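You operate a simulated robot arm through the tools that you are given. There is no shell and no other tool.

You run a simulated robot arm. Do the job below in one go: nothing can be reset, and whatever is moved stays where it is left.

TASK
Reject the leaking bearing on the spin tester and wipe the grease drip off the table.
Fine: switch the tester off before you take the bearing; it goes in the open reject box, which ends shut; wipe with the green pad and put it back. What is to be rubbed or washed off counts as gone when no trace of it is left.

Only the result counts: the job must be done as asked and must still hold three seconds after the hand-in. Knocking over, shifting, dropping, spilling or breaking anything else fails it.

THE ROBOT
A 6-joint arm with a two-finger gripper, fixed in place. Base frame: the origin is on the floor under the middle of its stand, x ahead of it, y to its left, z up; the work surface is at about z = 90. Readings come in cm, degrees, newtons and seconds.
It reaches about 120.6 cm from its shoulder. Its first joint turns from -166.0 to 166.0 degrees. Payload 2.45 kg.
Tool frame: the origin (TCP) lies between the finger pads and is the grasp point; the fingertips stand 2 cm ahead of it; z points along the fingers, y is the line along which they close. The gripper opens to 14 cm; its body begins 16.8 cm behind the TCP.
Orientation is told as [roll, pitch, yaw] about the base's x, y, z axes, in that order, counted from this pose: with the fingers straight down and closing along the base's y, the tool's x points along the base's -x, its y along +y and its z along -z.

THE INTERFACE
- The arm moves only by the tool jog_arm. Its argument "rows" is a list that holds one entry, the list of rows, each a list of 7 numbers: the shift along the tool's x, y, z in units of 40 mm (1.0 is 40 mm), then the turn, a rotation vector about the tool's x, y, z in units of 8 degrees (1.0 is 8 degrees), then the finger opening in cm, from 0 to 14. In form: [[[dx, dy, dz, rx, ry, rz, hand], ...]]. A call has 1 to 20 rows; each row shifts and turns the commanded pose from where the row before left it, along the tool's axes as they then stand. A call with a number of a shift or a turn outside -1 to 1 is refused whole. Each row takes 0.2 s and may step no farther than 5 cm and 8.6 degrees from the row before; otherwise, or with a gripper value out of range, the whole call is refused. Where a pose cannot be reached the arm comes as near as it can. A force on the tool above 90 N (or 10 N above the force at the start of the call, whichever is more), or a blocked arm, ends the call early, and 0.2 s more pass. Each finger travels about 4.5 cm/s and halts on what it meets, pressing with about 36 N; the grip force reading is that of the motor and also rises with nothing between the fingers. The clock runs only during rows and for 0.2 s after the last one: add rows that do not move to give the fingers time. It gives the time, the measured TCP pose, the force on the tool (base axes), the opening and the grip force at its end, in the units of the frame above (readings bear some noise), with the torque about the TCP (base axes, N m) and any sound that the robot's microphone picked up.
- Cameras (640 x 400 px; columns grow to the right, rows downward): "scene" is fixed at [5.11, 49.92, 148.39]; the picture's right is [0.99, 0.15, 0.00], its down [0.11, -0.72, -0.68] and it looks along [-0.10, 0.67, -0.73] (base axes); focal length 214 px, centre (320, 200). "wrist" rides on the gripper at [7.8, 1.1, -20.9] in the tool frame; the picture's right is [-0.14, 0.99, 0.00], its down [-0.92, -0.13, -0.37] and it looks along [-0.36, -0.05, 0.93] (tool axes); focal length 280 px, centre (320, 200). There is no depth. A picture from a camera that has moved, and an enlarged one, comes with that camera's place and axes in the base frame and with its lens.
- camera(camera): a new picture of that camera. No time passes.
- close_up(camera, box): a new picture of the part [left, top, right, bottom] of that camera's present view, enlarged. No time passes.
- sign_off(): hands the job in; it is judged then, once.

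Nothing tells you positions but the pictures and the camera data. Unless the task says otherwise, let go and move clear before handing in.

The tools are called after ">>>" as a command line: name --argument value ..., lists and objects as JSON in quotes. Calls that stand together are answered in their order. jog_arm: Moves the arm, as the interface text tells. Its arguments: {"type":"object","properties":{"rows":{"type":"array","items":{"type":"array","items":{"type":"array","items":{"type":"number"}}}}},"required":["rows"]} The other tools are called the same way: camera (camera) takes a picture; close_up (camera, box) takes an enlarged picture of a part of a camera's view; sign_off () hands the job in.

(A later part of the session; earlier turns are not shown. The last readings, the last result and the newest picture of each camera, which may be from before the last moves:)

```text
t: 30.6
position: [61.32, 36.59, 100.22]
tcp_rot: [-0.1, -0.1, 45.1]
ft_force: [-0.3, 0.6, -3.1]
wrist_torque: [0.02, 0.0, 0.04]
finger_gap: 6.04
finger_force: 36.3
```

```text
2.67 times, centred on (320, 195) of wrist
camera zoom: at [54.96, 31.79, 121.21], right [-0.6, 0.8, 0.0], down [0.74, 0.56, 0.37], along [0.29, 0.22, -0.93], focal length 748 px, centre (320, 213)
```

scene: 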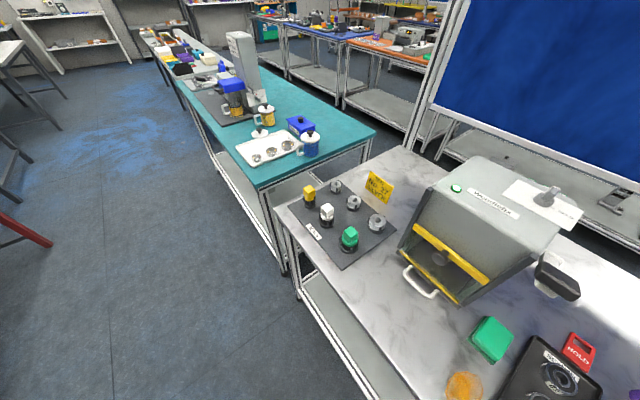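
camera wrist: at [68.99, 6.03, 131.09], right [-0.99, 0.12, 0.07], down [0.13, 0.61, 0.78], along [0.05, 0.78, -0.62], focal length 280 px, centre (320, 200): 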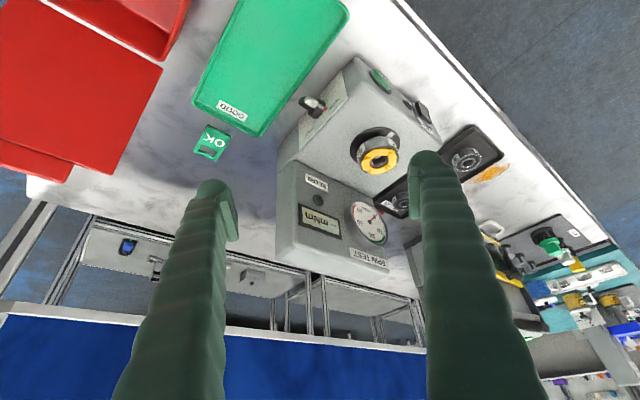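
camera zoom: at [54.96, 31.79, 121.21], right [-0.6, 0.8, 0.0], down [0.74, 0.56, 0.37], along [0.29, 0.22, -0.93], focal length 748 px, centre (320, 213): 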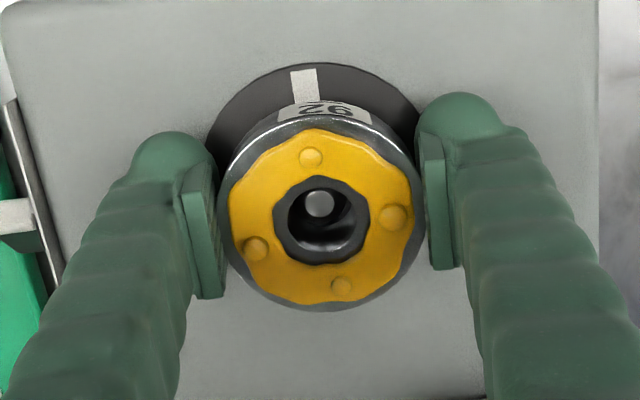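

The bearing is rising with the fingers, and the force reads about 3 N, which fits its weight. I'll keep lifting gently.

>>> jog_arm --rows '[[[0, 0, -0.1, 0, 0, 0, 2], [0, 0, -0.1, 0, 0, 0, 2], [0, 0, -0.15, 0, 0, 0, 2], [0, 0, -0.15, 0, 0, 0, 2], [0, 0, -0.2, 0, 0, 0, 2], [0, 0, -0.2, 0, 0, 0, 2], [0, 0, -0.2, 0, 0, 0, 2], [0, 0, 0, 0, 0, 0, 2]]]'

>>> camera --camera "wrist"

```text
t: 32.4
position: [61.31, 36.53, 104.64]
tcp_rot: [-0.1, 0.0, 45.0]
ft_force: [0.0, -0.6, -3.3]
wrist_torque: [-0.03, 0.01, -0.03]
finger_gap: 6.03
finger_force: 35.7
```

```text
taken
camera wrist: at [54.95, 31.76, 125.63], right [-0.6, 0.8, 0.0], down [0.74, 0.56, 0.37], along [0.29, 0.22, -0.93], focal length 280 px, centre (320, 200)
```

wrist: 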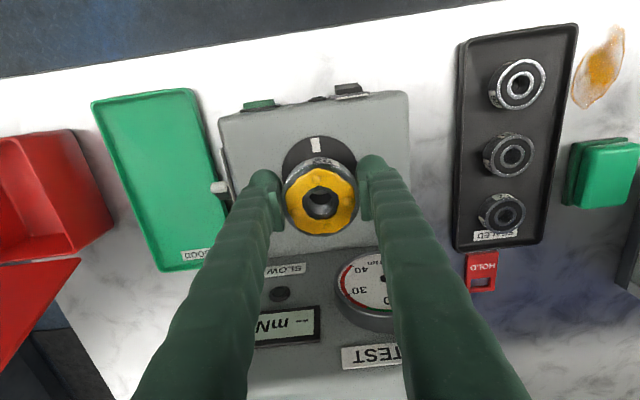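

The bearing is off the spindle and held firmly. The reject box's rim is at z ≈ 96.5, its centre is about (86.4, 10.3), and its lid leans back up to z ≈ 110. I'll raise to z ≈ 122, carry the bearing over the box, and turn so the fingers lie on the box's diagonal.

>>> jog_arm --rows '[[[0, 0, -0.868, 0, 0, 0, 2], [0, 0, -0.868, 0, 0, 0, 2], [0, 0, -0.868, 0, 0, 0, 2], [0, 0, -0.868, 0, 0, 0, 2], [0, 0, -0.868, 0, 0, 0, 2], [0.02, -0.5, 0, 0, 0, 0, 2], [0.02, -0.907, 0, 0, 0, 0, 2], [0.02, -0.907, 0, 0, 0, 0, 2], [0.02, -0.907, 0, 0, 0, 0, 2], [0.02, -0.907, 0, 0, 0, 0, 2], [0.02, -0.907, 0, 0, 0, 0, 2], [0.02, -0.907, 0, 0, 0, 0, 2], [0.02, -0.907, 0, 0, 0, 0, 2], [0.02, -0.907, 0, 0, 0, 0, 2], [0.02, -0.907, 0, 0, 0, 0, 2], [0, -0.4, 0, 0, 0, 0, 2], [0, 0, 0, 0, 0, 0, 2]]]'

>>> camera --camera "wrist"

```text
t: 36.0
position: [86.41, 10.31, 122.01]
tcp_rot: [0.1, -0.1, 45.1]
ft_force: [-0.1, 1.0, -3.2]
wrist_torque: [0.0, 0.03, -0.02]
finger_gap: 6.01
finger_force: 36.1
```

```text
taken
camera wrist: at [80.08, 5.56, 142.92], right [-0.6, 0.8, 0.0], down [0.74, 0.56, 0.37], along [0.29, 0.22, -0.93], focal length 280 px, centre (320, 200)
```

wrist: 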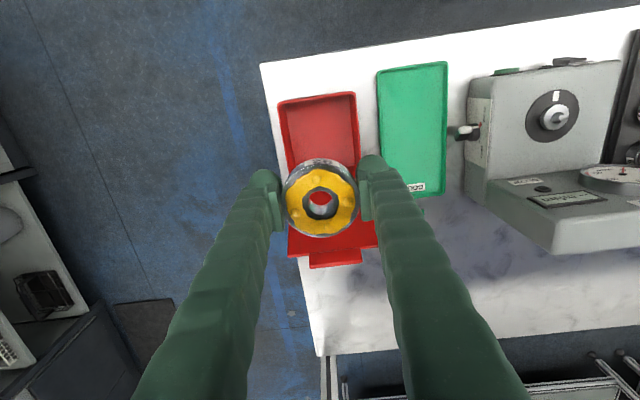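

>>> jog_arm --rows '[[[0, 0.09, 0, 0, 0, 0.9375, 2], [0, 0, 0, 0, 0, 0.9375, 2], [0, 0, 0, 0, 0, 0.9375, 2], [0, 0, 0, 0, 0, 0.9375, 2], [0, 0, 0, 0, 0, 0.9375, 2], [0, 0, 0, 0, 0, 0.9375, 2], [0, 0, 0.8, 0, 0, 0, 2], [0, 0, 0.8, 0, 0, 0, 2], [0, 0, 0.8, 0, 0, 0, 2], [0, 0, 0.8, 0, 0, 0, 2], [0, 0, 0, 0, 0, 0, 2]]]'

>>> camera --camera "wrist"

```text
t: 38.4
position: [86.12, 10.52, 109.03]
tcp_rot: [0.0, 0.0, 0.1]
ft_force: [0.2, 0.3, -2.3]
wrist_torque: [0.01, 0.0, 0.0]
finger_gap: 6.04
finger_force: 36.0
```

```text
taken
camera wrist: at [78.3, 11.64, 130.06], right [0.14, 0.99, 0.0], down [0.92, -0.13, 0.37], along [0.36, -0.05, -0.93], focal length 280 px, centre (320, 200)
```

wrist: 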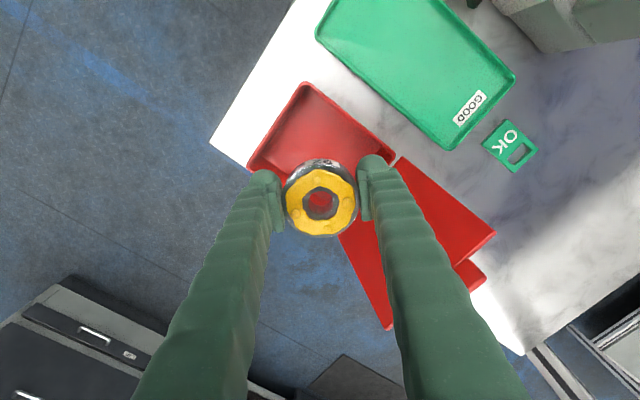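

The box is confirmed at centre (86.3, 10.75). I'll make a small correction and lower the bearing into it.

>>> jog_arm --rows '[[[-0.04, 0.05, 0.8, 0, 0, 0, 2], [0, 0, 0.8, 0, 0, 0, 2], [0, 0, 0.6, 0, 0, 0, 2], [0, 0, 0.3, 0, 0, 0, 2], [0, 0, 0, 0, 0, 0, 2]]]'

>>> camera --camera "wrist"

```text
t: 39.6
position: [86.3, 10.79, 99.1]
tcp_rot: [0.0, -0.1, 0.1]
ft_force: [0.5, 0.8, -2.4]
wrist_torque: [0.0, 0.02, 0.01]
finger_gap: 6.01
finger_force: 35.9
```

```text
taken
camera wrist: at [78.49, 11.87, 120.09], right [0.14, 0.99, 0.0], down [0.92, -0.13, 0.37], along [0.36, -0.05, -0.93], focal length 280 px, centre (320, 200)
```

wrist: 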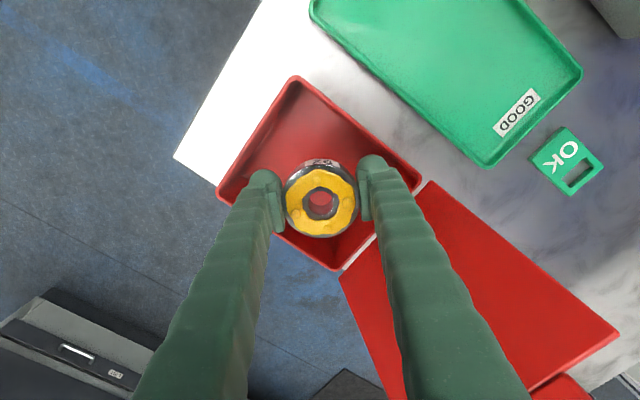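

Well centred, with clearance all round. I'll continue down.

>>> jog_arm --rows '[[[0, 0, 0.6, 0, 0, 0, 2], [0, 0, 0.5, 0, 0, 0, 2], [0, 0, 0.25, 0, 0, 0, 2], [0, 0, 0.15, 0, 0, 0, 2], [0, 0, 0, 0, 0, 0, 2]]]'

>>> camera --camera "wrist"

```text
t: 40.8
position: [86.2, 10.93, 93.17]
tcp_rot: [0.0, 0.0, 0.1]
ft_force: [-0.3, 0.3, -2.6]
wrist_torque: [-0.01, 0.02, 0.02]
finger_gap: 6.03
finger_force: 36.1
```

```text
taken
camera wrist: at [78.48, 11.9, 114.13], right [0.14, 0.99, 0.0], down [0.92, -0.13, 0.37], along [0.36, -0.05, -0.93], focal length 280 px, centre (320, 200)
```

wrist: 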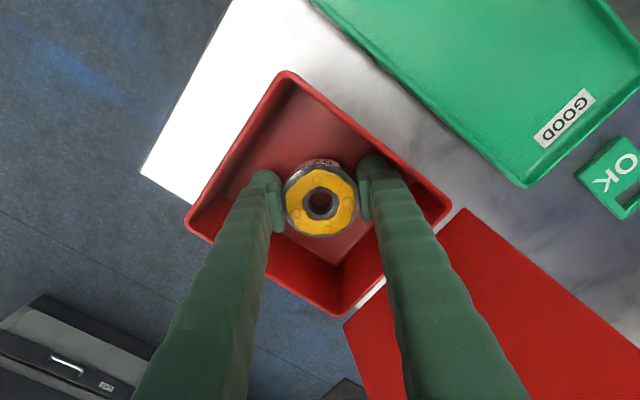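

>>> jog_arm --rows '[[[0, 0, 0.06, 0, 0, 0, 2], [0, 0, 0.06, 0, 0, 0, 2], [0, 0, 0, 0, 0, 0, 2]]]'

```text
t: 41.6
position: [86.25, 10.86, 92.82]
tcp_rot: [0.0, -0.1, 0.0]
ft_force: [-0.8, 0.6, -2.9]
wrist_torque: [-0.02, 0.03, 0.0]
finger_gap: 6.04
finger_force: 35.8
```

The bearing is about 1 cm above the box floor with no contact yet. I'll release it gently.

>>> jog_arm --rows '[[[0, 0, 0.04, 0, 0, 0, 2], [0, 0, 0, 0, 0, 0, 6.3], [0, 0, 0, 0, 0, 0, 6.8], [0, 0, 0, 0, 0, 0, 7.6], [0, 0, 0, 0, 0, 0, 8.0], [0, 0, 0, 0, 0, 0, 8.0]]]'

>>> camera --camera "wrist"

```text
t: 43.0
position: [86.19, 10.86, 92.54]
tcp_rot: [-0.1, 0.0, 0.1]
ft_force: [0.6, -0.9, -0.9]
wrist_torque: [0.01, 0.0, 0.01]
finger_gap: 7.99
finger_force: 0.1
```

```text
taken
camera wrist: at [78.45, 11.88, 113.51], right [0.14, 0.99, 0.0], down [0.92, -0.13, 0.37], along [0.36, -0.05, -0.93], focal length 280 px, centre (320, 200)
```

wrist: 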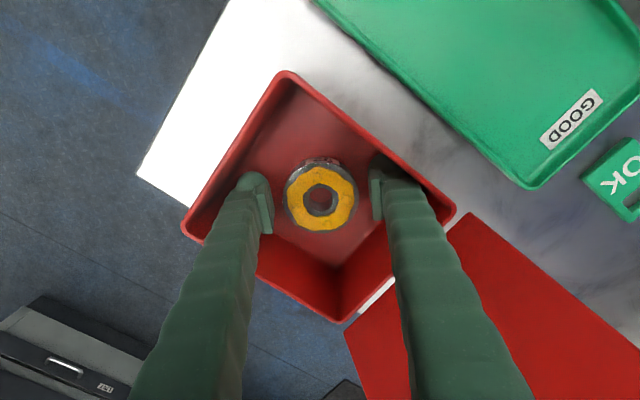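

The bearing is in the reject box. I'll raise straight up, close the fingers, turn back square to the table and move behind the lid, staying above its top edge.

>>> jog_arm --rows '[[[0, 0, -0.4, 0, 0, 0, 8], [0, 0, -0.98, 0, 0, 0, 8], [0, 0, -0.98, 0, 0, 0, 8], [0, 0, -0.98, 0, 0, 0, 8], [0, 0, -0.98, 0, 0, 0, 8], [0, 0, -0.98, 0, 0, 0, 6], [0, 0, -0.98, 0, 0, 0, 3], [0, 0, -0.6, 0, 0, 0, 0], [0, 0, 0, 0, 0, -0.9375, 0], [0, 0, 0, 0, 0, -0.9375, 0], [0, 0, 0, 0, 0, -0.9375, 0], [0, 0, 0, 0, 0, -0.9375, 0], [0, 0, 0, 0, 0, -0.9375, 0], [0, 0, 0, 0, 0, -0.9375, 0], [0, 0, 0, 0, 0, 0, 0]]]'

>>> camera --camera "wrist"

```text
t: 46.2
position: [86.2, 10.75, 120.14]
tcp_rot: [0.1, 0.0, 45.1]
ft_force: [0.5, -0.3, 0.2]
wrist_torque: [0.0, -0.01, 0.0]
finger_gap: 0.0
finger_force: 29.0
```

```text
taken
camera wrist: at [79.98, 6.03, 141.03], right [-0.6, 0.8, 0.0], down [0.74, 0.56, 0.37], along [0.29, 0.22, -0.93], focal length 280 px, centre (320, 200)
```

wrist: 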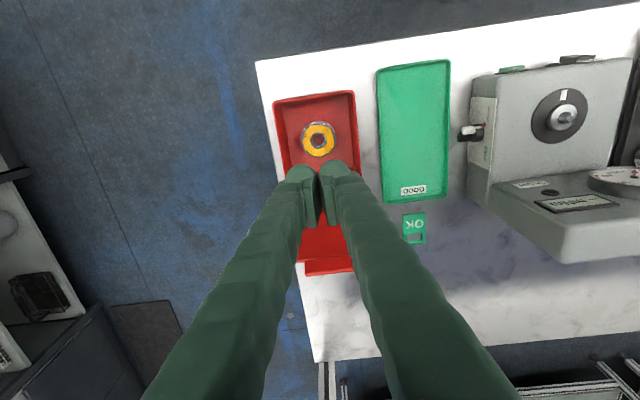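

>>> jog_arm --rows '[[[-0.9, 0, 0, 0, 0, 0, 0], [-0.95, 0, 0, 0, 0, 0, 0], [-0.95, 0, 0, 0, 0, 0, 0], [-0.95, 0, 0, 0, 0, 0, 0], [-0.95, 0, 0, 0, 0, 0, 0], [0, 0, 0, 0, 0, 0, 0]]]'

>>> camera --camera "wrist"

```text
t: 47.6
position: [91.91, 20.54, 115.2]
tcp_rot: [0.1, -0.1, 45.1]
ft_force: [0.0, -0.5, 0.4]
wrist_torque: [0.04, -0.05, -0.03]
finger_gap: 0.01
finger_force: 29.7
out of reach, approached as far as the arm can: row 2, 3, 4, 5
```

```text
taken
camera wrist: at [85.57, 15.67, 136.15], right [-0.6, 0.8, 0.0], down [0.74, 0.56, 0.37], along [0.29, 0.22, -0.93], focal length 280 px, centre (320, 200)
```

wrist: 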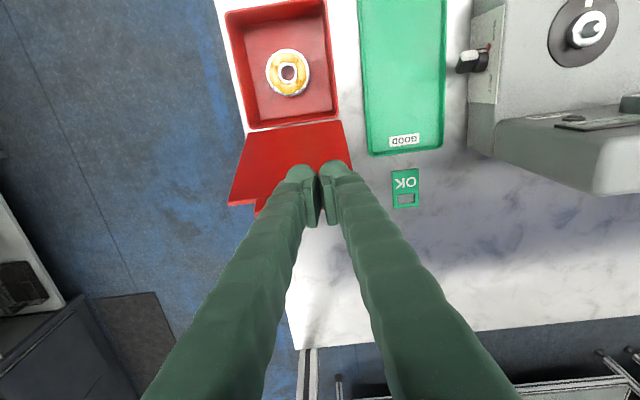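

The vertical hand can't reach behind the lid from here. I'll back away and come at the lid with the hand tilted 45° from the tester side (fingers pointing along −l), which keeps the wrist closer in.

>>> jog_arm --rows '[[[0.5, 0, 0, 0, 0, 0, 0], [0.95, 0, 0, 0, 0, 0, 0], [0.95, 0, 0, 0, 0, 0, 0]]]'

```text
t: 48.4
position: [85.04, 13.7, 115.04]
tcp_rot: [0.0, 0.0, 45.1]
ft_force: [0.7, 0.3, -0.3]
wrist_torque: [-0.04, 0.11, -0.01]
finger_gap: 0.01
finger_force: 29.0
```

>>> jog_arm --rows '[[[0.3, 0, -0.8, 0, 0, 0, 0], [0, 0, 0, 0, 0, 0.9375, 0], [0, 0, 0, 0, 0, 0.9375, 0], [0, 0, 0, 0, 0, 0.9375, 0], [0, 0, 0, 0, 0, 0.9375, 0], [0, 0, 0, 0, 0, 0.9375, 0], [0, 0, 0, 0, 0, 0.9375, 0], [0, 0, 0, 0, 0, 0.9375, 0], [0, 0, 0, 0, 0, 0.9375, 0], [0, 0, 0, 0, 0, 0.9375, 0], [0, 0, 0, 0, 0, 0.9375, 0], [0, 0, 0, 0, 0, 0.9375, 0], [0, 0, 0, 0, 0, 0.9375, 0], [0, 0, 0, 0, -0.9375, 0, 0], [0, 0, 0, 0, -0.9375, 0, 0], [0, 0, 0, 0, -0.9375, 0, 0], [0, 0, 0, 0, -0.9375, 0, 0], [0, 0, 0, 0, -0.9375, 0, 0], [0, 0, 0, 0, -0.9375, 0, 0]]]'

>>> camera --camera "wrist"

```text
t: 52.4
position: [84.14, 12.87, 118.45]
tcp_rot: [0.0, -45.1, -44.9]
ft_force: [0.6, -0.5, 0.5]
wrist_torque: [0.01, -0.02, 0.0]
finger_gap: 0.0
finger_force: 29.2
```

```text
taken
camera wrist: at [70.56, 27.86, 127.67], right [0.77, 0.63, 0.1], down [0.19, -0.37, 0.91], along [0.61, -0.68, -0.4], focal length 280 px, centre (320, 200)
```

wrist: 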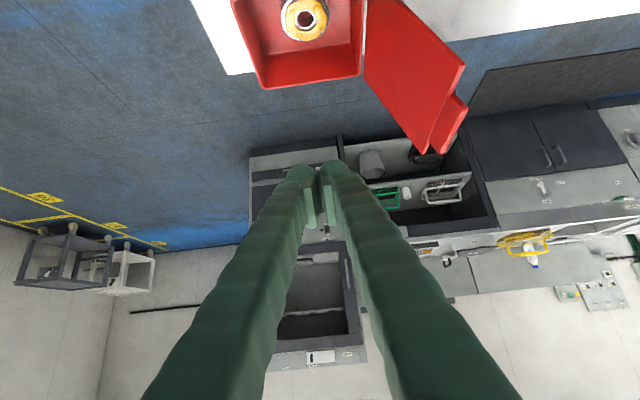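

Good view of the open lid from here. I'll slide out along +o, above the lid, to get behind it.

>>> jog_arm --rows '[[[0, 0.895, 0, 0, 0, 0, 0], [0, 0.895, 0, 0, 0, 0, 0], [0, 0.895, 0, 0, 0, 0, 0], [0, 0.895, 0, 0, 0, 0, 0], [0, 0.895, 0, 0, 0, 0, 0]]]'

>>> camera --camera "wrist"

```text
t: 53.6
position: [96.67, 25.48, 118.29]
tcp_rot: [0.0, -45.0, -45.0]
ft_force: [0.4, -0.3, 1.3]
wrist_torque: [0.12, -0.04, 0.08]
finger_gap: 0.0
finger_force: 29.9
```

```text
taken
camera wrist: at [83.13, 40.55, 127.71], right [0.77, 0.63, 0.1], down [0.19, -0.37, 0.91], along [0.61, -0.68, -0.4], focal length 280 px, centre (320, 200)
```

wrist: 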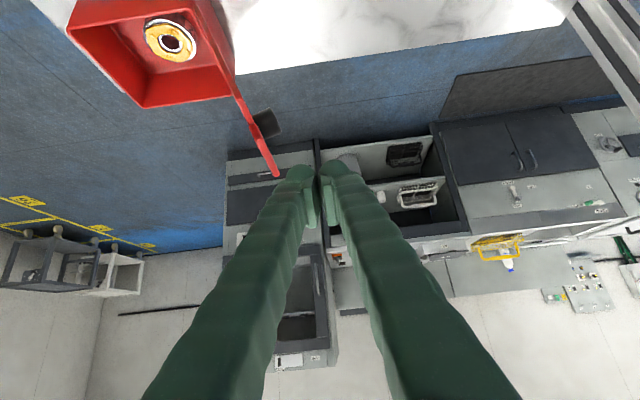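

>>> close_up --camera "wrist" --box '[200, 50, 360, 200]'

```text
2.67 times, centred on (280, 125) of wrist
camera zoom: at [83.13, 40.55, 127.71], right [0.77, 0.63, 0.1], down [0.19, -0.37, 0.91], along [0.61, -0.68, -0.4], focal length 748 px, centre (427, 400)
```

zoom: 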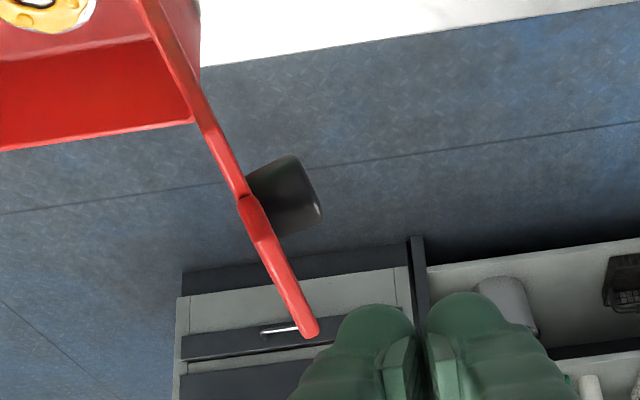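

There seems to be a dark knob on the back of the lid. I'll move 1 cm further out and lower the closed fingers behind the lid, beside that knob.

>>> jog_arm --rows '[[[0, 0.25, 0, 0, 0, 0, 0], [0.66, 0, 0.66, 0, 0, 0, 0], [0.66, 0, 0.66, 0, 0, 0, 0], [0.66, 0, 0.66, 0, 0, 0, 0], [0, 0, 0, 0, 0, 0, 0]]]'

>>> camera --camera "wrist"

```text
t: 54.8
position: [97.57, 25.94, 107.08]
tcp_rot: [0.0, -45.0, -44.9]
ft_force: [-0.5, -0.2, 0.7]
wrist_torque: [-0.03, 0.02, -0.01]
finger_gap: 0.02
finger_force: 29.3
```

```text
taken
camera wrist: at [83.91, 41.15, 116.4], right [0.77, 0.63, 0.1], down [0.19, -0.37, 0.91], along [0.61, -0.68, -0.4], focal length 280 px, centre (320, 200)
```

wrist: 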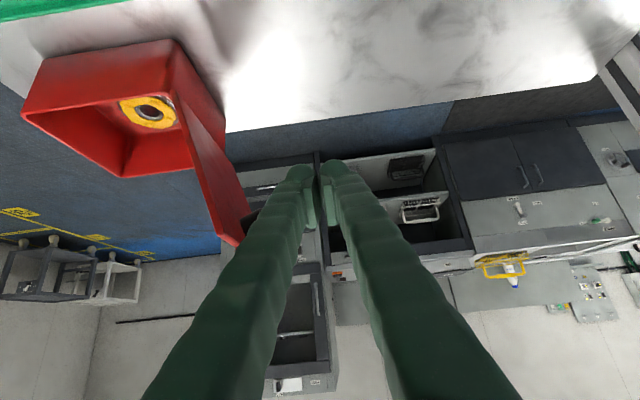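

>>> close_up --camera "wrist" --box '[140, 60, 340, 260]'

```text
2.00 times, centred on (240, 160) of wrist
camera zoom: at [83.91, 41.15, 116.4], right [0.77, 0.63, 0.1], down [0.19, -0.37, 0.91], along [0.61, -0.68, -0.4], focal length 561 px, centre (480, 280)
```

zoom: 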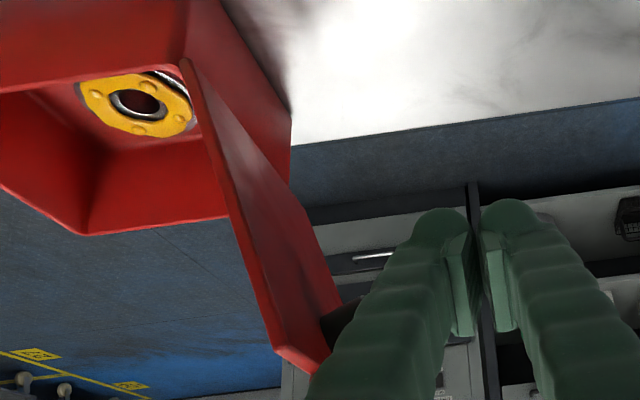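

The fingers are behind the lid with the knob beyond their tips. I'll sweep slowly toward the robot (−o) and watch for contact.

>>> jog_arm --rows '[[[0, -0.25, 0, 0, 0, 0, 0], [0, -0.25, 0, 0, 0, 0, 0], [0, -0.25, 0, 0, 0, 0, 0], [0, -0.25, 0, 0, 0, 0, 0], [0, -0.2, 0, 0, 0, 0, 0], [0, -0.2, 0, 0, 0, 0, 0]]]'

>>> camera --camera "wrist"

```text
t: 56.2
position: [93.39, 22.13, 107.15]
tcp_rot: [0.0, -45.0, -44.9]
ft_force: [0.1, -0.2, 0.4]
wrist_torque: [0.0, 0.01, 0.03]
finger_gap: 0.01
finger_force: 29.9
```

```text
taken
camera wrist: at [79.94, 37.26, 116.49], right [0.77, 0.63, 0.1], down [0.19, -0.37, 0.91], along [0.61, -0.68, -0.4], focal length 280 px, centre (320, 200)
```

wrist: 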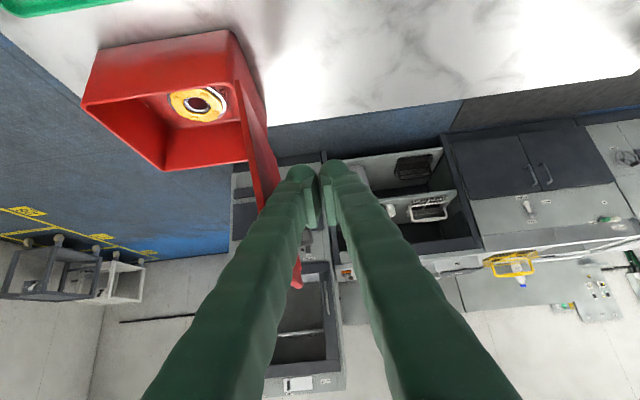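

>>> jog_arm --rows '[[[0, -0.25, 0, 0, 0, 0, 0], [0, -0.25, 0, 0, 0, 0, 0], [0, -0.25, 0, 0, 0, 0, 0], [0, 0, 0, 0, 0, 0, 0]]]'

>>> camera --camera "wrist"

```text
t: 57.2
position: [91.34, 20.09, 107.13]
tcp_rot: [0.0, -45.0, -45.0]
ft_force: [0.2, -0.2, -0.2]
wrist_torque: [-0.02, 0.0, -0.03]
finger_gap: 0.0
finger_force: 29.8
```

```text
taken
camera wrist: at [77.84, 35.2, 116.5], right [0.77, 0.63, 0.1], down [0.19, -0.37, 0.91], along [0.61, -0.68, -0.4], focal length 280 px, centre (320, 200)
```

wrist: 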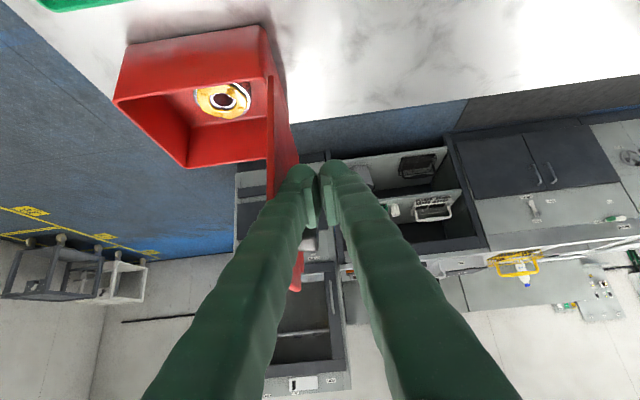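

The lid follows with almost no force and is now near vertical. I'll continue past vertical slowly.

>>> jog_arm --rows '[[[0, -0.2, 0, 0, 0, 0, 0], [0, -0.2, 0, 0, 0, 0, 0], [0, -0.2, 0, 0, 0, 0, 0], [0, -0.2, 0, 0, 0, 0, 0], [0, 0, 0, 0, 0, 0, 0]]]'

>>> camera --camera "wrist"

```text
t: 58.4
position: [89.19, 17.83, 107.03]
tcp_rot: [0.0, -45.0, -44.9]
ft_force: [-0.7, -0.2, -0.4]
wrist_torque: [0.03, -0.01, 0.01]
finger_gap: 0.02
finger_force: 29.7
```

```text
taken
camera wrist: at [75.56, 32.92, 116.49], right [0.77, 0.63, 0.1], down [0.19, -0.37, 0.91], along [0.61, -0.68, -0.4], focal length 280 px, centre (320, 200)
```

wrist: 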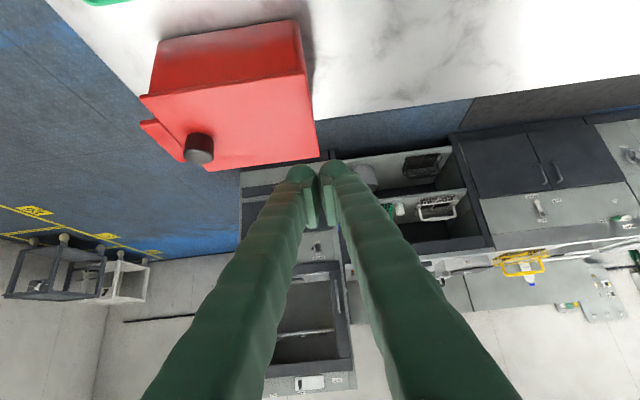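

The lid has swung over and seems shut, with its black knob on top. I'll zoom in to check.

>>> close_up --camera "wrist" --box '[120, 10, 340, 190]'

```text
2.22 times, centred on (230, 100) of wrist
camera zoom: at [75.56, 32.92, 116.49], right [0.77, 0.63, 0.1], down [0.19, -0.37, 0.91], along [0.61, -0.68, -0.4], focal length 623 px, centre (520, 422)
```

zoom: 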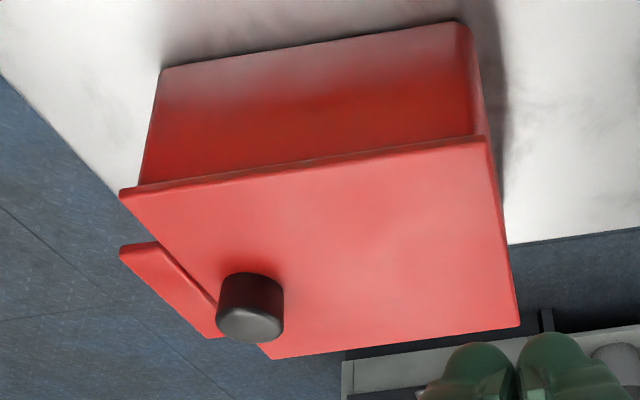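

It looks shut flush. I'll retreat up and back, level the hand, and view the box and then the pad from above.

>>> jog_arm --rows '[[[-0.7, 0, -0.7, 0, 0, 0, 0], [-0.7, 0, -0.7, 0, 0, 0, 0], [-0.7, 0, -0.7, 0, 0, 0, 0], [0, -0.9, 0, 0, 0, 0, 0], [0, -0.9, 0, 0, 0, 0, 0], [0, -0.9, 0, 0, 0, 0, 0], [0, 0, 0, 0, 0.9375, 0, 0], [0, 0, 0, 0, 0.9375, 0, 0], [0, 0, 0, 0, 0.9375, 0, 0], [0, 0, 0, 0, 0.9375, 0, 0], [0, 0, 0, 0, 0.9375, 0, 0], [0, 0, 0, 0, 0.9375, 0, 0], [0, 0, 0, 0, 0, 0, 0]]]'

>>> jog_arm --rows '[[[0, 0, 0, 0, 0, -0.9375, 14], [0, 0, 0, 0, 0, -0.9375, 14], [0, 0, 0, 0, 0, -0.9375, 14], [0, 0, 0, 0, 0, -0.9375, 14], [0, 0, 0, 0, 0, -0.9375, 14], [0, 0, 0, 0, 0, -0.9375, 14], [0, 0, 0, 0, 0, -0.9375, 14], [0, 0, 0, 0, 0, -0.9375, 14], [0, 0, 0, 0, 0, -0.9375, 14], [0, 0, 0, 0, 0, -0.9375, 14], [0, 0, 0, 0, 0, -0.9375, 14], [0, 0, 0, 0, 0, -0.9375, 14]]]'

>>> camera --camera "wrist"

```text
t: 61.2
position: [81.46, 10.15, 119.18]
tcp_rot: [0.0, 0.0, -44.8]
ft_force: [-0.2, -0.5, 0.6]
wrist_torque: [0.01, 0.0, -0.01]
finger_gap: 0.0
finger_force: 29.0
```

```text
t: 63.8
position: [81.56, 10.18, 119.08]
tcp_rot: [-0.1, 0.0, 45.2]
ft_force: [0.0, -0.2, -0.3]
wrist_torque: [-0.04, 0.01, 0.02]
finger_gap: 14.01
finger_force: 0.0
```

```text
taken
camera wrist: at [75.27, 5.38, 140.02], right [-0.61, 0.8, 0.0], down [0.74, 0.56, 0.37], along [0.29, 0.22, -0.93], focal length 280 px, centre (320, 200)
```

wrist: 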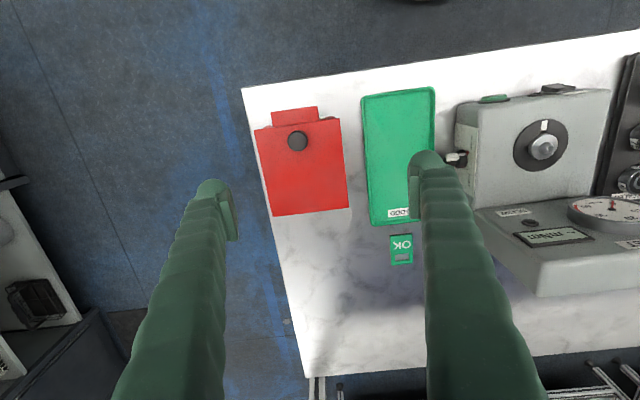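

The reject box is shut and hasn't moved. Next is the green pad, at about (41.5, 65.4) with its top at z ≈ 93.2. I'll fly high over to it and look from above.

>>> jog_arm --rows '[[[0, 0, -1, 0, 0, 0, 14], [0, 0, -1, 0, 0, 0, 14], [-0.12, 0.96, 0, 0, 0, 0, 14], [-0.12, 0.96, 0, 0, 0, 0, 14], [-0.12, 0.96, 0, 0, 0, 0, 14], [-0.12, 0.96, 0, 0, 0, 0, 14], [-0.12, 0.96, 0, 0, 0, 0, 14], [-0.12, 0.96, 0, 0, 0, 0, 14], [-0.12, 0.96, 0, 0, 0, 0, 14], [-0.12, 0.96, 0, 0, 0, 0, 14], [-0.12, 0.96, 0, 0, 0, 0, 14], [-0.12, 0.96, 0, 0, 0, 0, 14], [-0.12, 0.96, 0, 0, 0, 0, 14], [-0.12, 0.96, 0, 0, 0, 0, 14], [-0.12, 0.96, 0, 0, 0, 0, 14], [-0.12, 0.96, 0, 0, 0, 0, 14], [-0.12, 0.96, 0, 0, 0, 0, 14], [-0.12, 0.96, 0, 0, 0, 0, 14], [0, 0, 0, 0, 0, 0, 14]]]'

>>> camera --camera "wrist"

>>> camera --camera "scene"

```text
t: 67.8
position: [43.23, 58.98, 126.6]
tcp_rot: [0.1, -0.1, 45.0]
ft_force: [0.1, -0.2, -0.2]
wrist_torque: [-0.05, 0.02, 0.01]
finger_gap: 14.01
finger_force: 0.1
out of reach, approached as far as the arm can: row 2
```

```text
taken
camera wrist: at [36.85, 54.19, 147.62], right [-0.6, 0.8, 0.0], down [0.74, 0.56, 0.37], along [0.29, 0.22, -0.93], focal length 280 px, centre (320, 200)
```

wrist: 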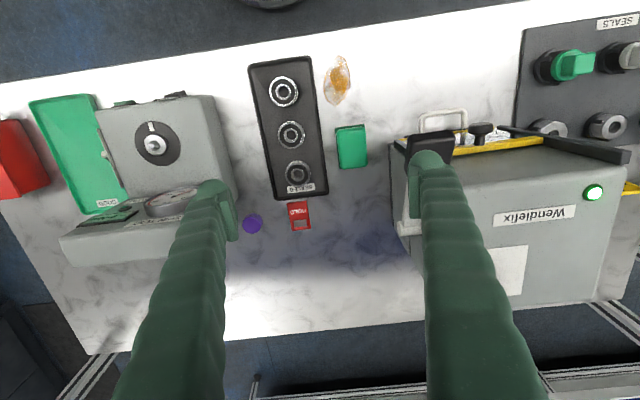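

```text
taken
```

scene: 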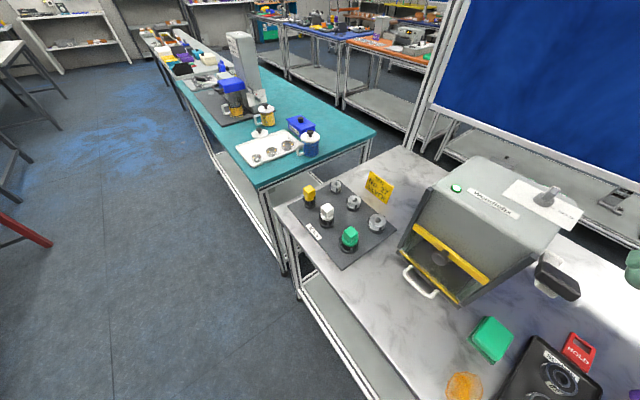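

>>> close_up --camera "wrist" --box '[300, 40, 420, 190]'

>>> close_up --camera "wrist" --box '[370, 80, 640, 310]'

>>> close_up --camera "scene" --box '[420, 230, 640, 400]'

```text
2.67 times, centred on (360, 115) of wrist
camera zoom: at [36.85, 54.19, 147.62], right [-0.6, 0.8, 0.0], down [0.74, 0.56, 0.37], along [0.29, 0.22, -0.93], focal length 748 px, centre (213, 427)
```

zoom: 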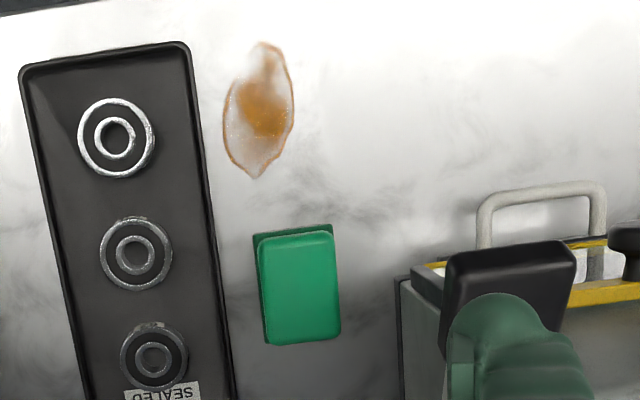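

```text
1.74 times, centred on (505, 195) of wrist
camera zoom: at [36.85, 54.19, 147.62], right [-0.6, 0.8, 0.0], down [0.74, 0.56, 0.37], along [0.29, 0.22, -0.93], focal length 488 px, centre (-2, 209)
```

zoom: 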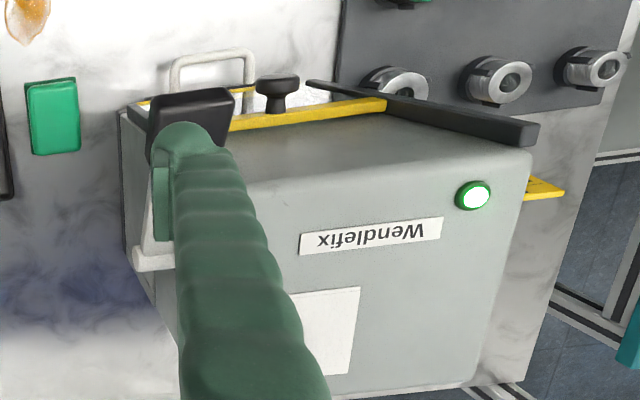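

```text
2.35 times, centred on (530, 315) of scene
camera zoom: at [5.11, 49.92, 148.39], right [0.99, 0.15, 0.0], down [0.11, -0.72, -0.68], along [-0.1, 0.67, -0.73], focal length 505 px, centre (-174, -71)
```

zoom: 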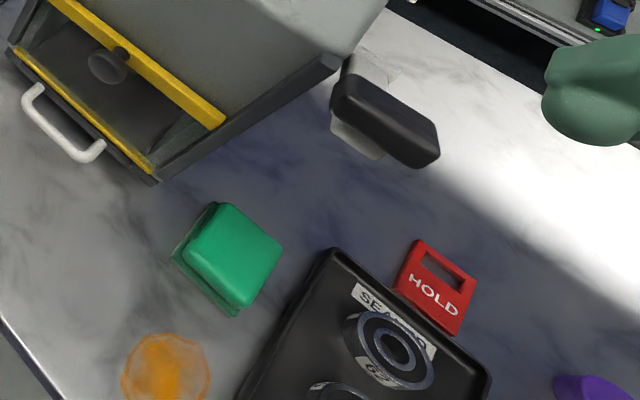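

The Wendlefix lever's black handle is at about (34.5, 65.7, z ≈ 120), right beside the pad's airspace. I'll grip the pad along the o direction with the hand tilted 25° away from that handle, leaning toward the tray. First I'll pull away from the machine, then turn and tilt.

>>> jog_arm --rows '[[[0, -0.75, -0.5, 0, 0, 0, 11], [0, -0.75, -0.5, 0, 0, 0, 11], [0, 0, 0, 0, 0, -0.9375, 11], [0, 0, 0, 0, 0, -0.9375, 11], [0, 0, 0, 0, 0, -0.9375, 11], [0, 0, 0, 0, 0, -0.9375, 11], [0, 0, 0, 0, 0, -0.9375, 11], [0, 0, 0, 0, 0, -0.9375, 11], [0, 0, 0, 0, 0, -0.9375, 11], [0, 0, 0, 0, 0, -0.9375, 11], [0, 0, 0, 0, 0, -0.9375, 11], [0, 0, 0, 0, 0, -0.9375, 11], [0, 0, 0, 0, 0, -0.9375, 11], [0, 0, 0, 0, 0, -0.9375, 11], [0, 0, 0, 0, -0.78125, 0, 11], [0, 0, 0, 0, -0.78125, 0, 11], [0, 0, 0, 0, -0.78125, 0, 11], [0, 0, 0, 0, -0.78125, 0, 11], [0, 0, 0, 0, 0, 0, 11]]]'

>>> camera --camera "wrist"

```text
t: 71.8
position: [47.44, 54.87, 130.66]
tcp_rot: [0.0, -25.1, 135.1]
ft_force: [-0.3, 0.3, -0.6]
wrist_torque: [-0.02, -0.01, 0.01]
finger_gap: 11.01
finger_force: 0.0
```

```text
taken
camera wrist: at [57.89, 42.74, 146.34], right [-0.79, -0.61, 0.06], down [-0.39, 0.57, 0.72], along [-0.48, 0.55, -0.69], focal length 280 px, centre (320, 200)
```

wrist: 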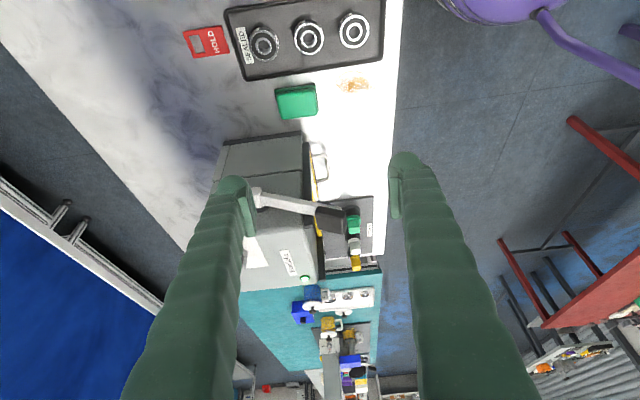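

>>> close_up --camera "wrist" --box '[250, 60, 400, 140]'

>>> close_up --camera "wrist" --box '[210, 120, 400, 290]'

```text
4.27 times, centred on (325, 100) of wrist
camera zoom: at [57.89, 42.74, 146.34], right [-0.79, -0.61, 0.06], down [-0.39, 0.57, 0.72], along [-0.48, 0.55, -0.69], focal length 1196 px, centre (299, 627)
```

zoom: 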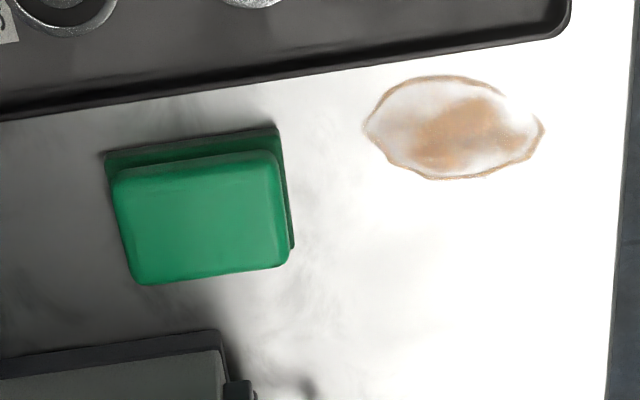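

```text
2.35 times, centred on (305, 205) of wrist
camera zoom: at [57.89, 42.74, 146.34], right [-0.79, -0.61, 0.06], down [-0.39, 0.57, 0.72], along [-0.48, 0.55, -0.69], focal length 660 px, centre (355, 188)
```

zoom: 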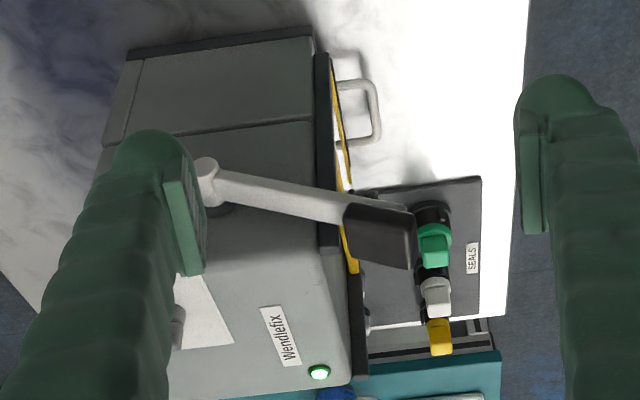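

The pad block is 7.7 × 5.5 cm, centred at o = 76.1, l = 16.55 (about x = 42.1, y = 65.5). I'll reduce the tilt to 12°, which still clears the lever well, and descend on the tray side first, well above the bearings.

>>> jog_arm --rows '[[[0, 0, 0, 0, 0.8125, 0, 11], [0, 0, 0, 0, 0.8125, 0, 11], [0, -0.9325, 0, 0, 0, 0, 11], [0.198, 0, 0.931, 0, 0, 0, 11], [0.198, 0, 0.931, 0, 0, 0, 11], [0.198, 0, 0.931, 0, 0, 0, 11], [0.198, 0, 0.931, 0, 0, 0, 11], [0.198, 0, 0.931, 0, 0, 0, 11], [0.198, 0, 0.931, 0, 0, 0, 11], [0.198, 0, 0.931, 0, 0, 0, 11], [0, 0, 0, 0, 0, 0, 11]]]'

>>> camera --camera "wrist"

```text
t: 74.2
position: [49.94, 57.44, 104.03]
tcp_rot: [0.0, -12.0, 135.1]
ft_force: [-0.8, -0.4, -0.3]
wrist_torque: [0.0, -0.01, -0.01]
finger_gap: 10.99
finger_force: 0.1
```

```text
taken
camera wrist: at [57.67, 48.15, 122.89], right [-0.79, -0.61, 0.03], down [-0.49, 0.67, 0.55], along [-0.35, 0.42, -0.83], focal length 280 px, centre (320, 200)
```

wrist: 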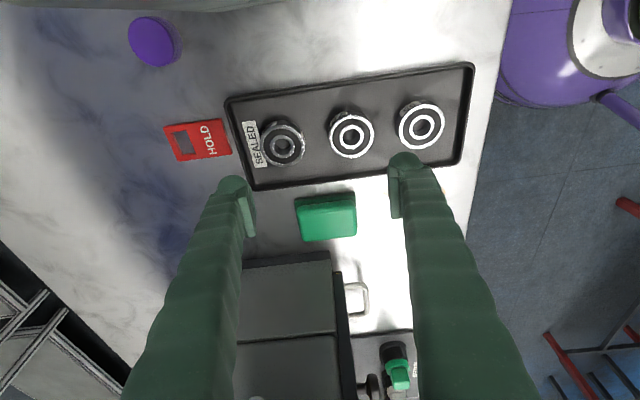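

>>> close_up --camera "wrist" --box '[260, 170, 400, 270]'

```text
4.00 times, centred on (330, 220) of wrist
camera zoom: at [57.67, 48.15, 122.89], right [-0.79, -0.61, 0.03], down [-0.49, 0.67, 0.55], along [-0.35, 0.42, -0.83], focal length 1122 px, centre (280, 120)
```

zoom: 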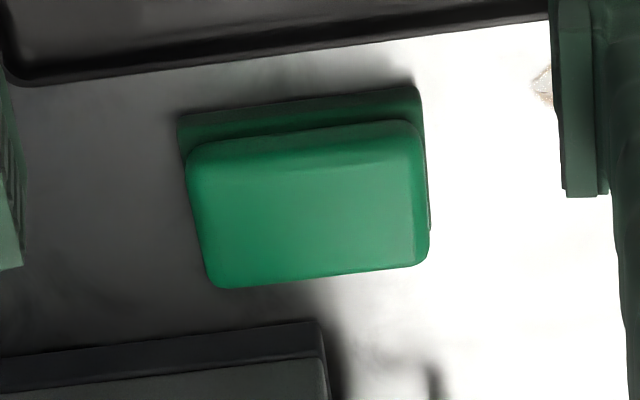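

The pad is square to the fingers and lies where I computed it. I'll move over it and down, then take a last look before the final descent.

>>> jog_arm --rows '[[[-0.607, -0.0375, 0.512, 0, 0, 0, 11], [-0.607, 0, 0.512, 0, 0, 0, 11], [-0.607, 0, 0.512, 0, 0, 0, 11], [-0.607, 0, 0.512, 0, 0, 0, 11], [0, 0, 0, 0, 0, 0, 11]]]'

>>> camera --camera "wrist"

```text
t: 75.4
position: [42.05, 65.35, 98.12]
tcp_rot: [0.0, -12.0, 135.1]
ft_force: [0.0, -0.3, 0.3]
wrist_torque: [0.0, 0.01, 0.03]
finger_gap: 10.99
finger_force: 0.1
```

```text
taken
camera wrist: at [49.87, 56.13, 116.96], right [-0.79, -0.61, 0.03], down [-0.49, 0.67, 0.55], along [-0.35, 0.42, -0.83], focal length 280 px, centre (320, 200)
```

wrist: 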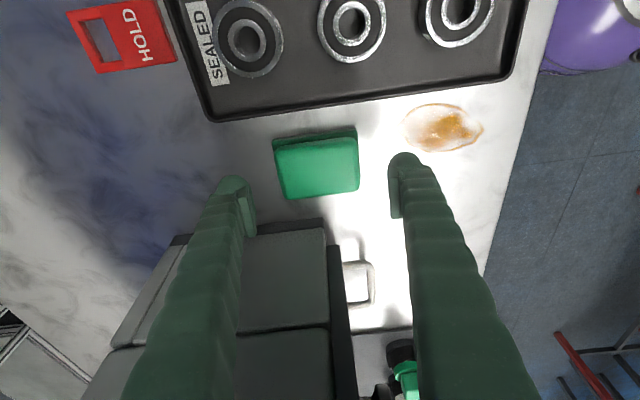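

>>> jog_arm --rows '[[[0.1, 0, 0.47, 0, 0, 0, 11], [0.1, 0, 0.47, 0, 0, 0, 11], [0.06, 0, 0.28, 0, 0, 0, 11], [0.02, 0, 0.1, 0, 0, 0, 11], [0, 0, 0, 0, 0, 0, 11]]]'

>>> camera --camera "wrist"

```text
t: 76.6
position: [42.26, 65.38, 92.63]
tcp_rot: [0.0, -12.1, 135.1]
ft_force: [-1.0, 0.2, -0.1]
wrist_torque: [0.01, -0.01, -0.02]
finger_gap: 10.99
finger_force: 0.1
```

```text
taken
camera wrist: at [49.88, 56.15, 111.52], right [-0.79, -0.61, 0.03], down [-0.49, 0.67, 0.55], along [-0.35, 0.42, -0.83], focal length 280 px, centre (320, 200)
```

wrist: 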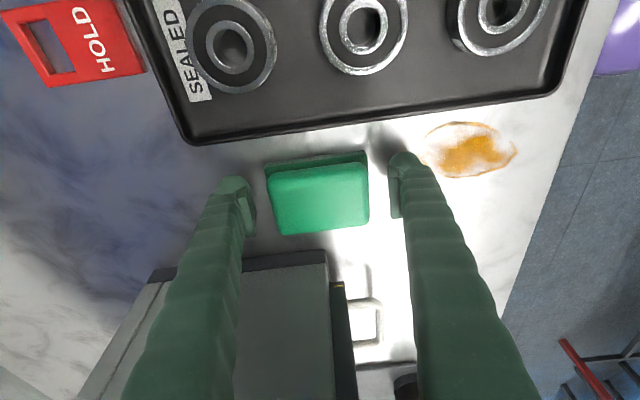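

No contact, and the pad is centred between the fingers. I'll lower slightly and close on it.

>>> jog_arm --rows '[[[0.01, 0, 0.05, 0, 0, 0, 11], [0, 0, 0, 0, 0, 0, 9], [0, 0, 0, 0, 0, 0, 8.4], [0, 0, 0, 0, 0, 0, 6], [0, 0, 0, 0, 0, 0, 4], [0, 0, 0, 0, 0, 0, 4], [0, 0, 0, 0, 0, 0, 4]]]'

>>> close_up --camera "wrist" --box '[180, 110, 460, 290]'

```text
t: 78.2
position: [42.15, 65.34, 92.48]
tcp_rot: [0.0, -12.1, 135.1]
ft_force: [0.2, -1.1, -1.0]
wrist_torque: [0.0, 0.02, 0.01]
finger_gap: 8.26
finger_force: 35.7
```

```text
2.22 times, centred on (320, 200) of wrist
camera zoom: at [49.89, 56.16, 111.34], right [-0.79, -0.61, 0.03], down [-0.49, 0.67, 0.55], along [-0.35, 0.42, -0.83], focal length 623 px, centre (320, 200)
```

zoom: 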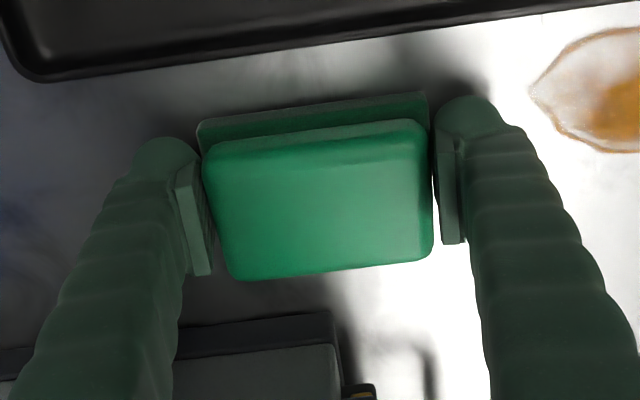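

The fingers hold the pad by its slightly wider base (gap 8.26 cm). The drip lies straight along −o on clear table, so I can slide the pad there without lifting it. I'll shift slightly toward l = 15.3 to cover the drip's full width, then start sliding.

>>> jog_arm --rows '[[[0.135, 0, -0.0286, 0, 0, 0, 4], [0.135, 0, -0.0286, 0, 0, 0, 4], [0, 0.25, 0, 0, 0, 0, 4], [0, 0.25, 0, 0, 0, 0, 4], [0, 0.25, 0, 0, 0, 0, 4], [0, 0, 0, 0, 0, 0, 4]]]'

>>> camera --camera "wrist"

```text
t: 79.6
position: [40.83, 62.51, 92.4]
tcp_rot: [0.1, -12.0, 135.1]
ft_force: [-0.8, -0.3, -1.2]
wrist_torque: [-0.01, -0.03, 0.03]
finger_gap: 8.26
finger_force: 35.8
```

```text
taken
camera wrist: at [48.54, 53.25, 111.37], right [-0.79, -0.61, 0.03], down [-0.49, 0.67, 0.55], along [-0.35, 0.42, -0.83], focal length 280 px, centre (320, 200)
```

wrist: 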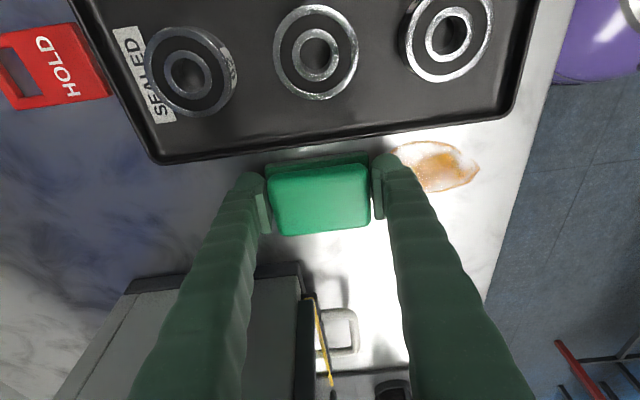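

The pad follows cleanly and clears the tray. I'll slide it over the drip and rub back and forth.

>>> jog_arm --rows '[[[0, 0.3, 0, 0, 0, 0, 4], [0, 0.3, 0, 0, 0, 0, 4], [0, 0.3, 0, 0, 0, 0, 4], [0, 0.3, 0, 0, 0, 0, 4], [0, 0.3, 0, 0, 0, 0, 4], [0, 0.3, 0, 0, 0, 0, 4], [0, 0.3, 0, 0, 0, 0, 4], [0, 0.3, 0, 0, 0, 0, 4], [0, 0.3, 0, 0, 0, 0, 4], [0, 0.3, 0, 0, 0, 0, 4], [0, 0, 0, 0, 0, 0, 4]]]'

>>> camera --camera "wrist"

>>> camera --camera "scene"

```text
t: 82.0
position: [32.31, 53.98, 92.51]
tcp_rot: [-0.1, -12.0, 135.1]
ft_force: [1.0, 0.2, -0.9]
wrist_torque: [0.02, 0.03, 0.03]
finger_gap: 8.29
finger_force: 35.9
```

```text
taken
camera wrist: at [40.08, 44.76, 111.35], right [-0.79, -0.61, 0.03], down [-0.49, 0.67, 0.55], along [-0.35, 0.42, -0.83], focal length 280 px, centre (320, 200)
```

wrist: 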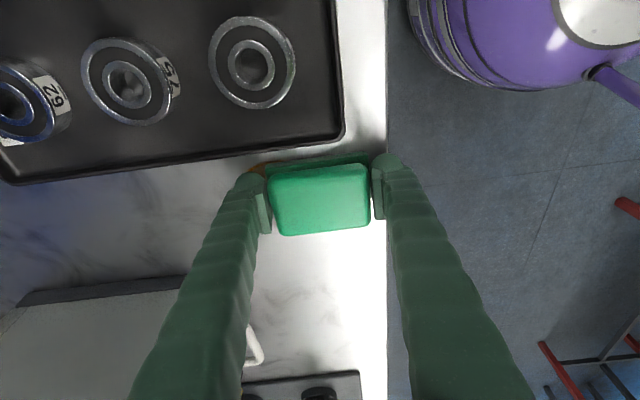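

```text
taken
```

scene: 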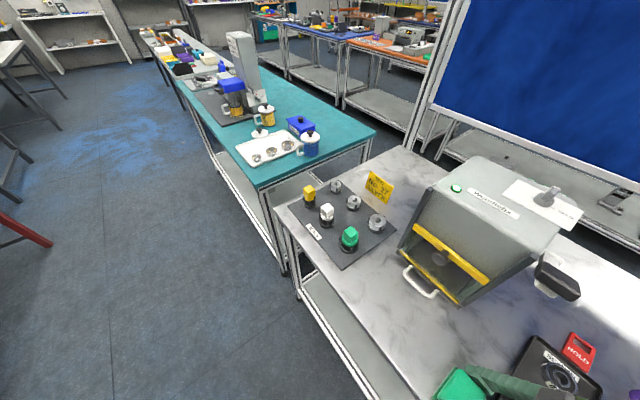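

>>> jog_arm --rows '[[[0, 0.15, 0, 0, 0, 0, 4], [0, -0.3, 0, 0, 0, 0, 4], [0, -0.3, 0, 0, 0, 0, 4], [0, -0.3, 0, 0, 0, 0, 4], [0, -0.3, 0, 0, 0, 0, 4], [0, -0.3, 0, 0, 0, 0, 4], [0, -0.3, 0, 0, 0, 0, 4], [0, -0.3, 0, 0, 0, 0, 4], [0, -0.3, 0, 0, 0, 0, 4], [0, -0.3, 0, 0, 0, 0, 4], [0, -0.3, 0, 0, 0, 0, 4], [0, 0, 0, 0, 0, 0, 4]]]'

>>> camera --camera "wrist"

>>> close_up --camera "scene" --box '[400, 300, 560, 400]'

```text
t: 84.6
position: [40.26, 62.06, 92.55]
tcp_rot: [-0.1, -12.1, 135.2]
ft_force: [-0.8, -0.1, -0.3]
wrist_torque: [0.0, 0.0, -0.01]
finger_gap: 8.25
finger_force: 36.2
```

```text
taken
camera wrist: at [48.09, 52.82, 111.37], right [-0.79, -0.61, 0.03], down [-0.49, 0.67, 0.55], along [-0.35, 0.42, -0.83], focal length 280 px, centre (320, 200)
```

wrist: 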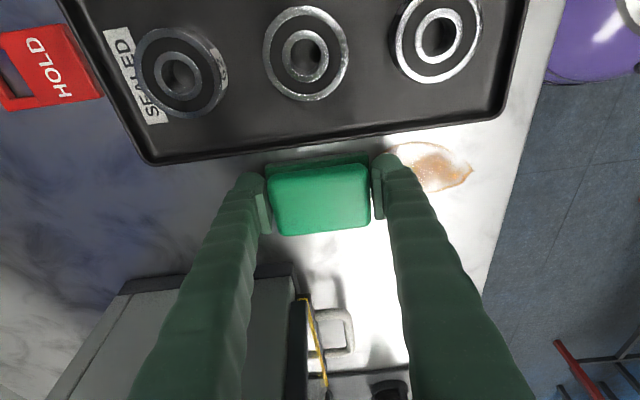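

```text
4.00 times, centred on (480, 350) of scene
camera zoom: at [5.11, 49.92, 148.39], right [0.99, 0.15, 0.0], down [0.11, -0.72, -0.68], along [-0.1, 0.67, -0.73], focal length 858 px, centre (-320, -400)
```

zoom: 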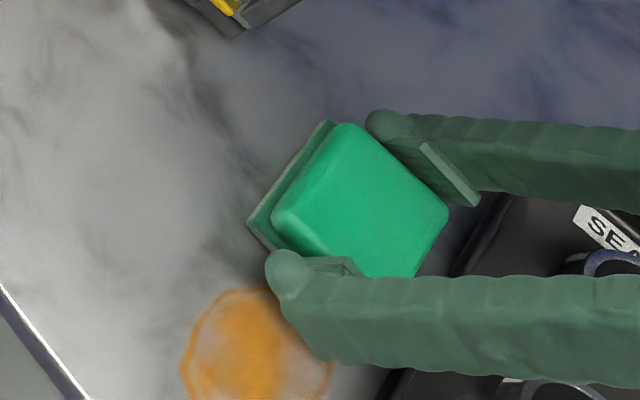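

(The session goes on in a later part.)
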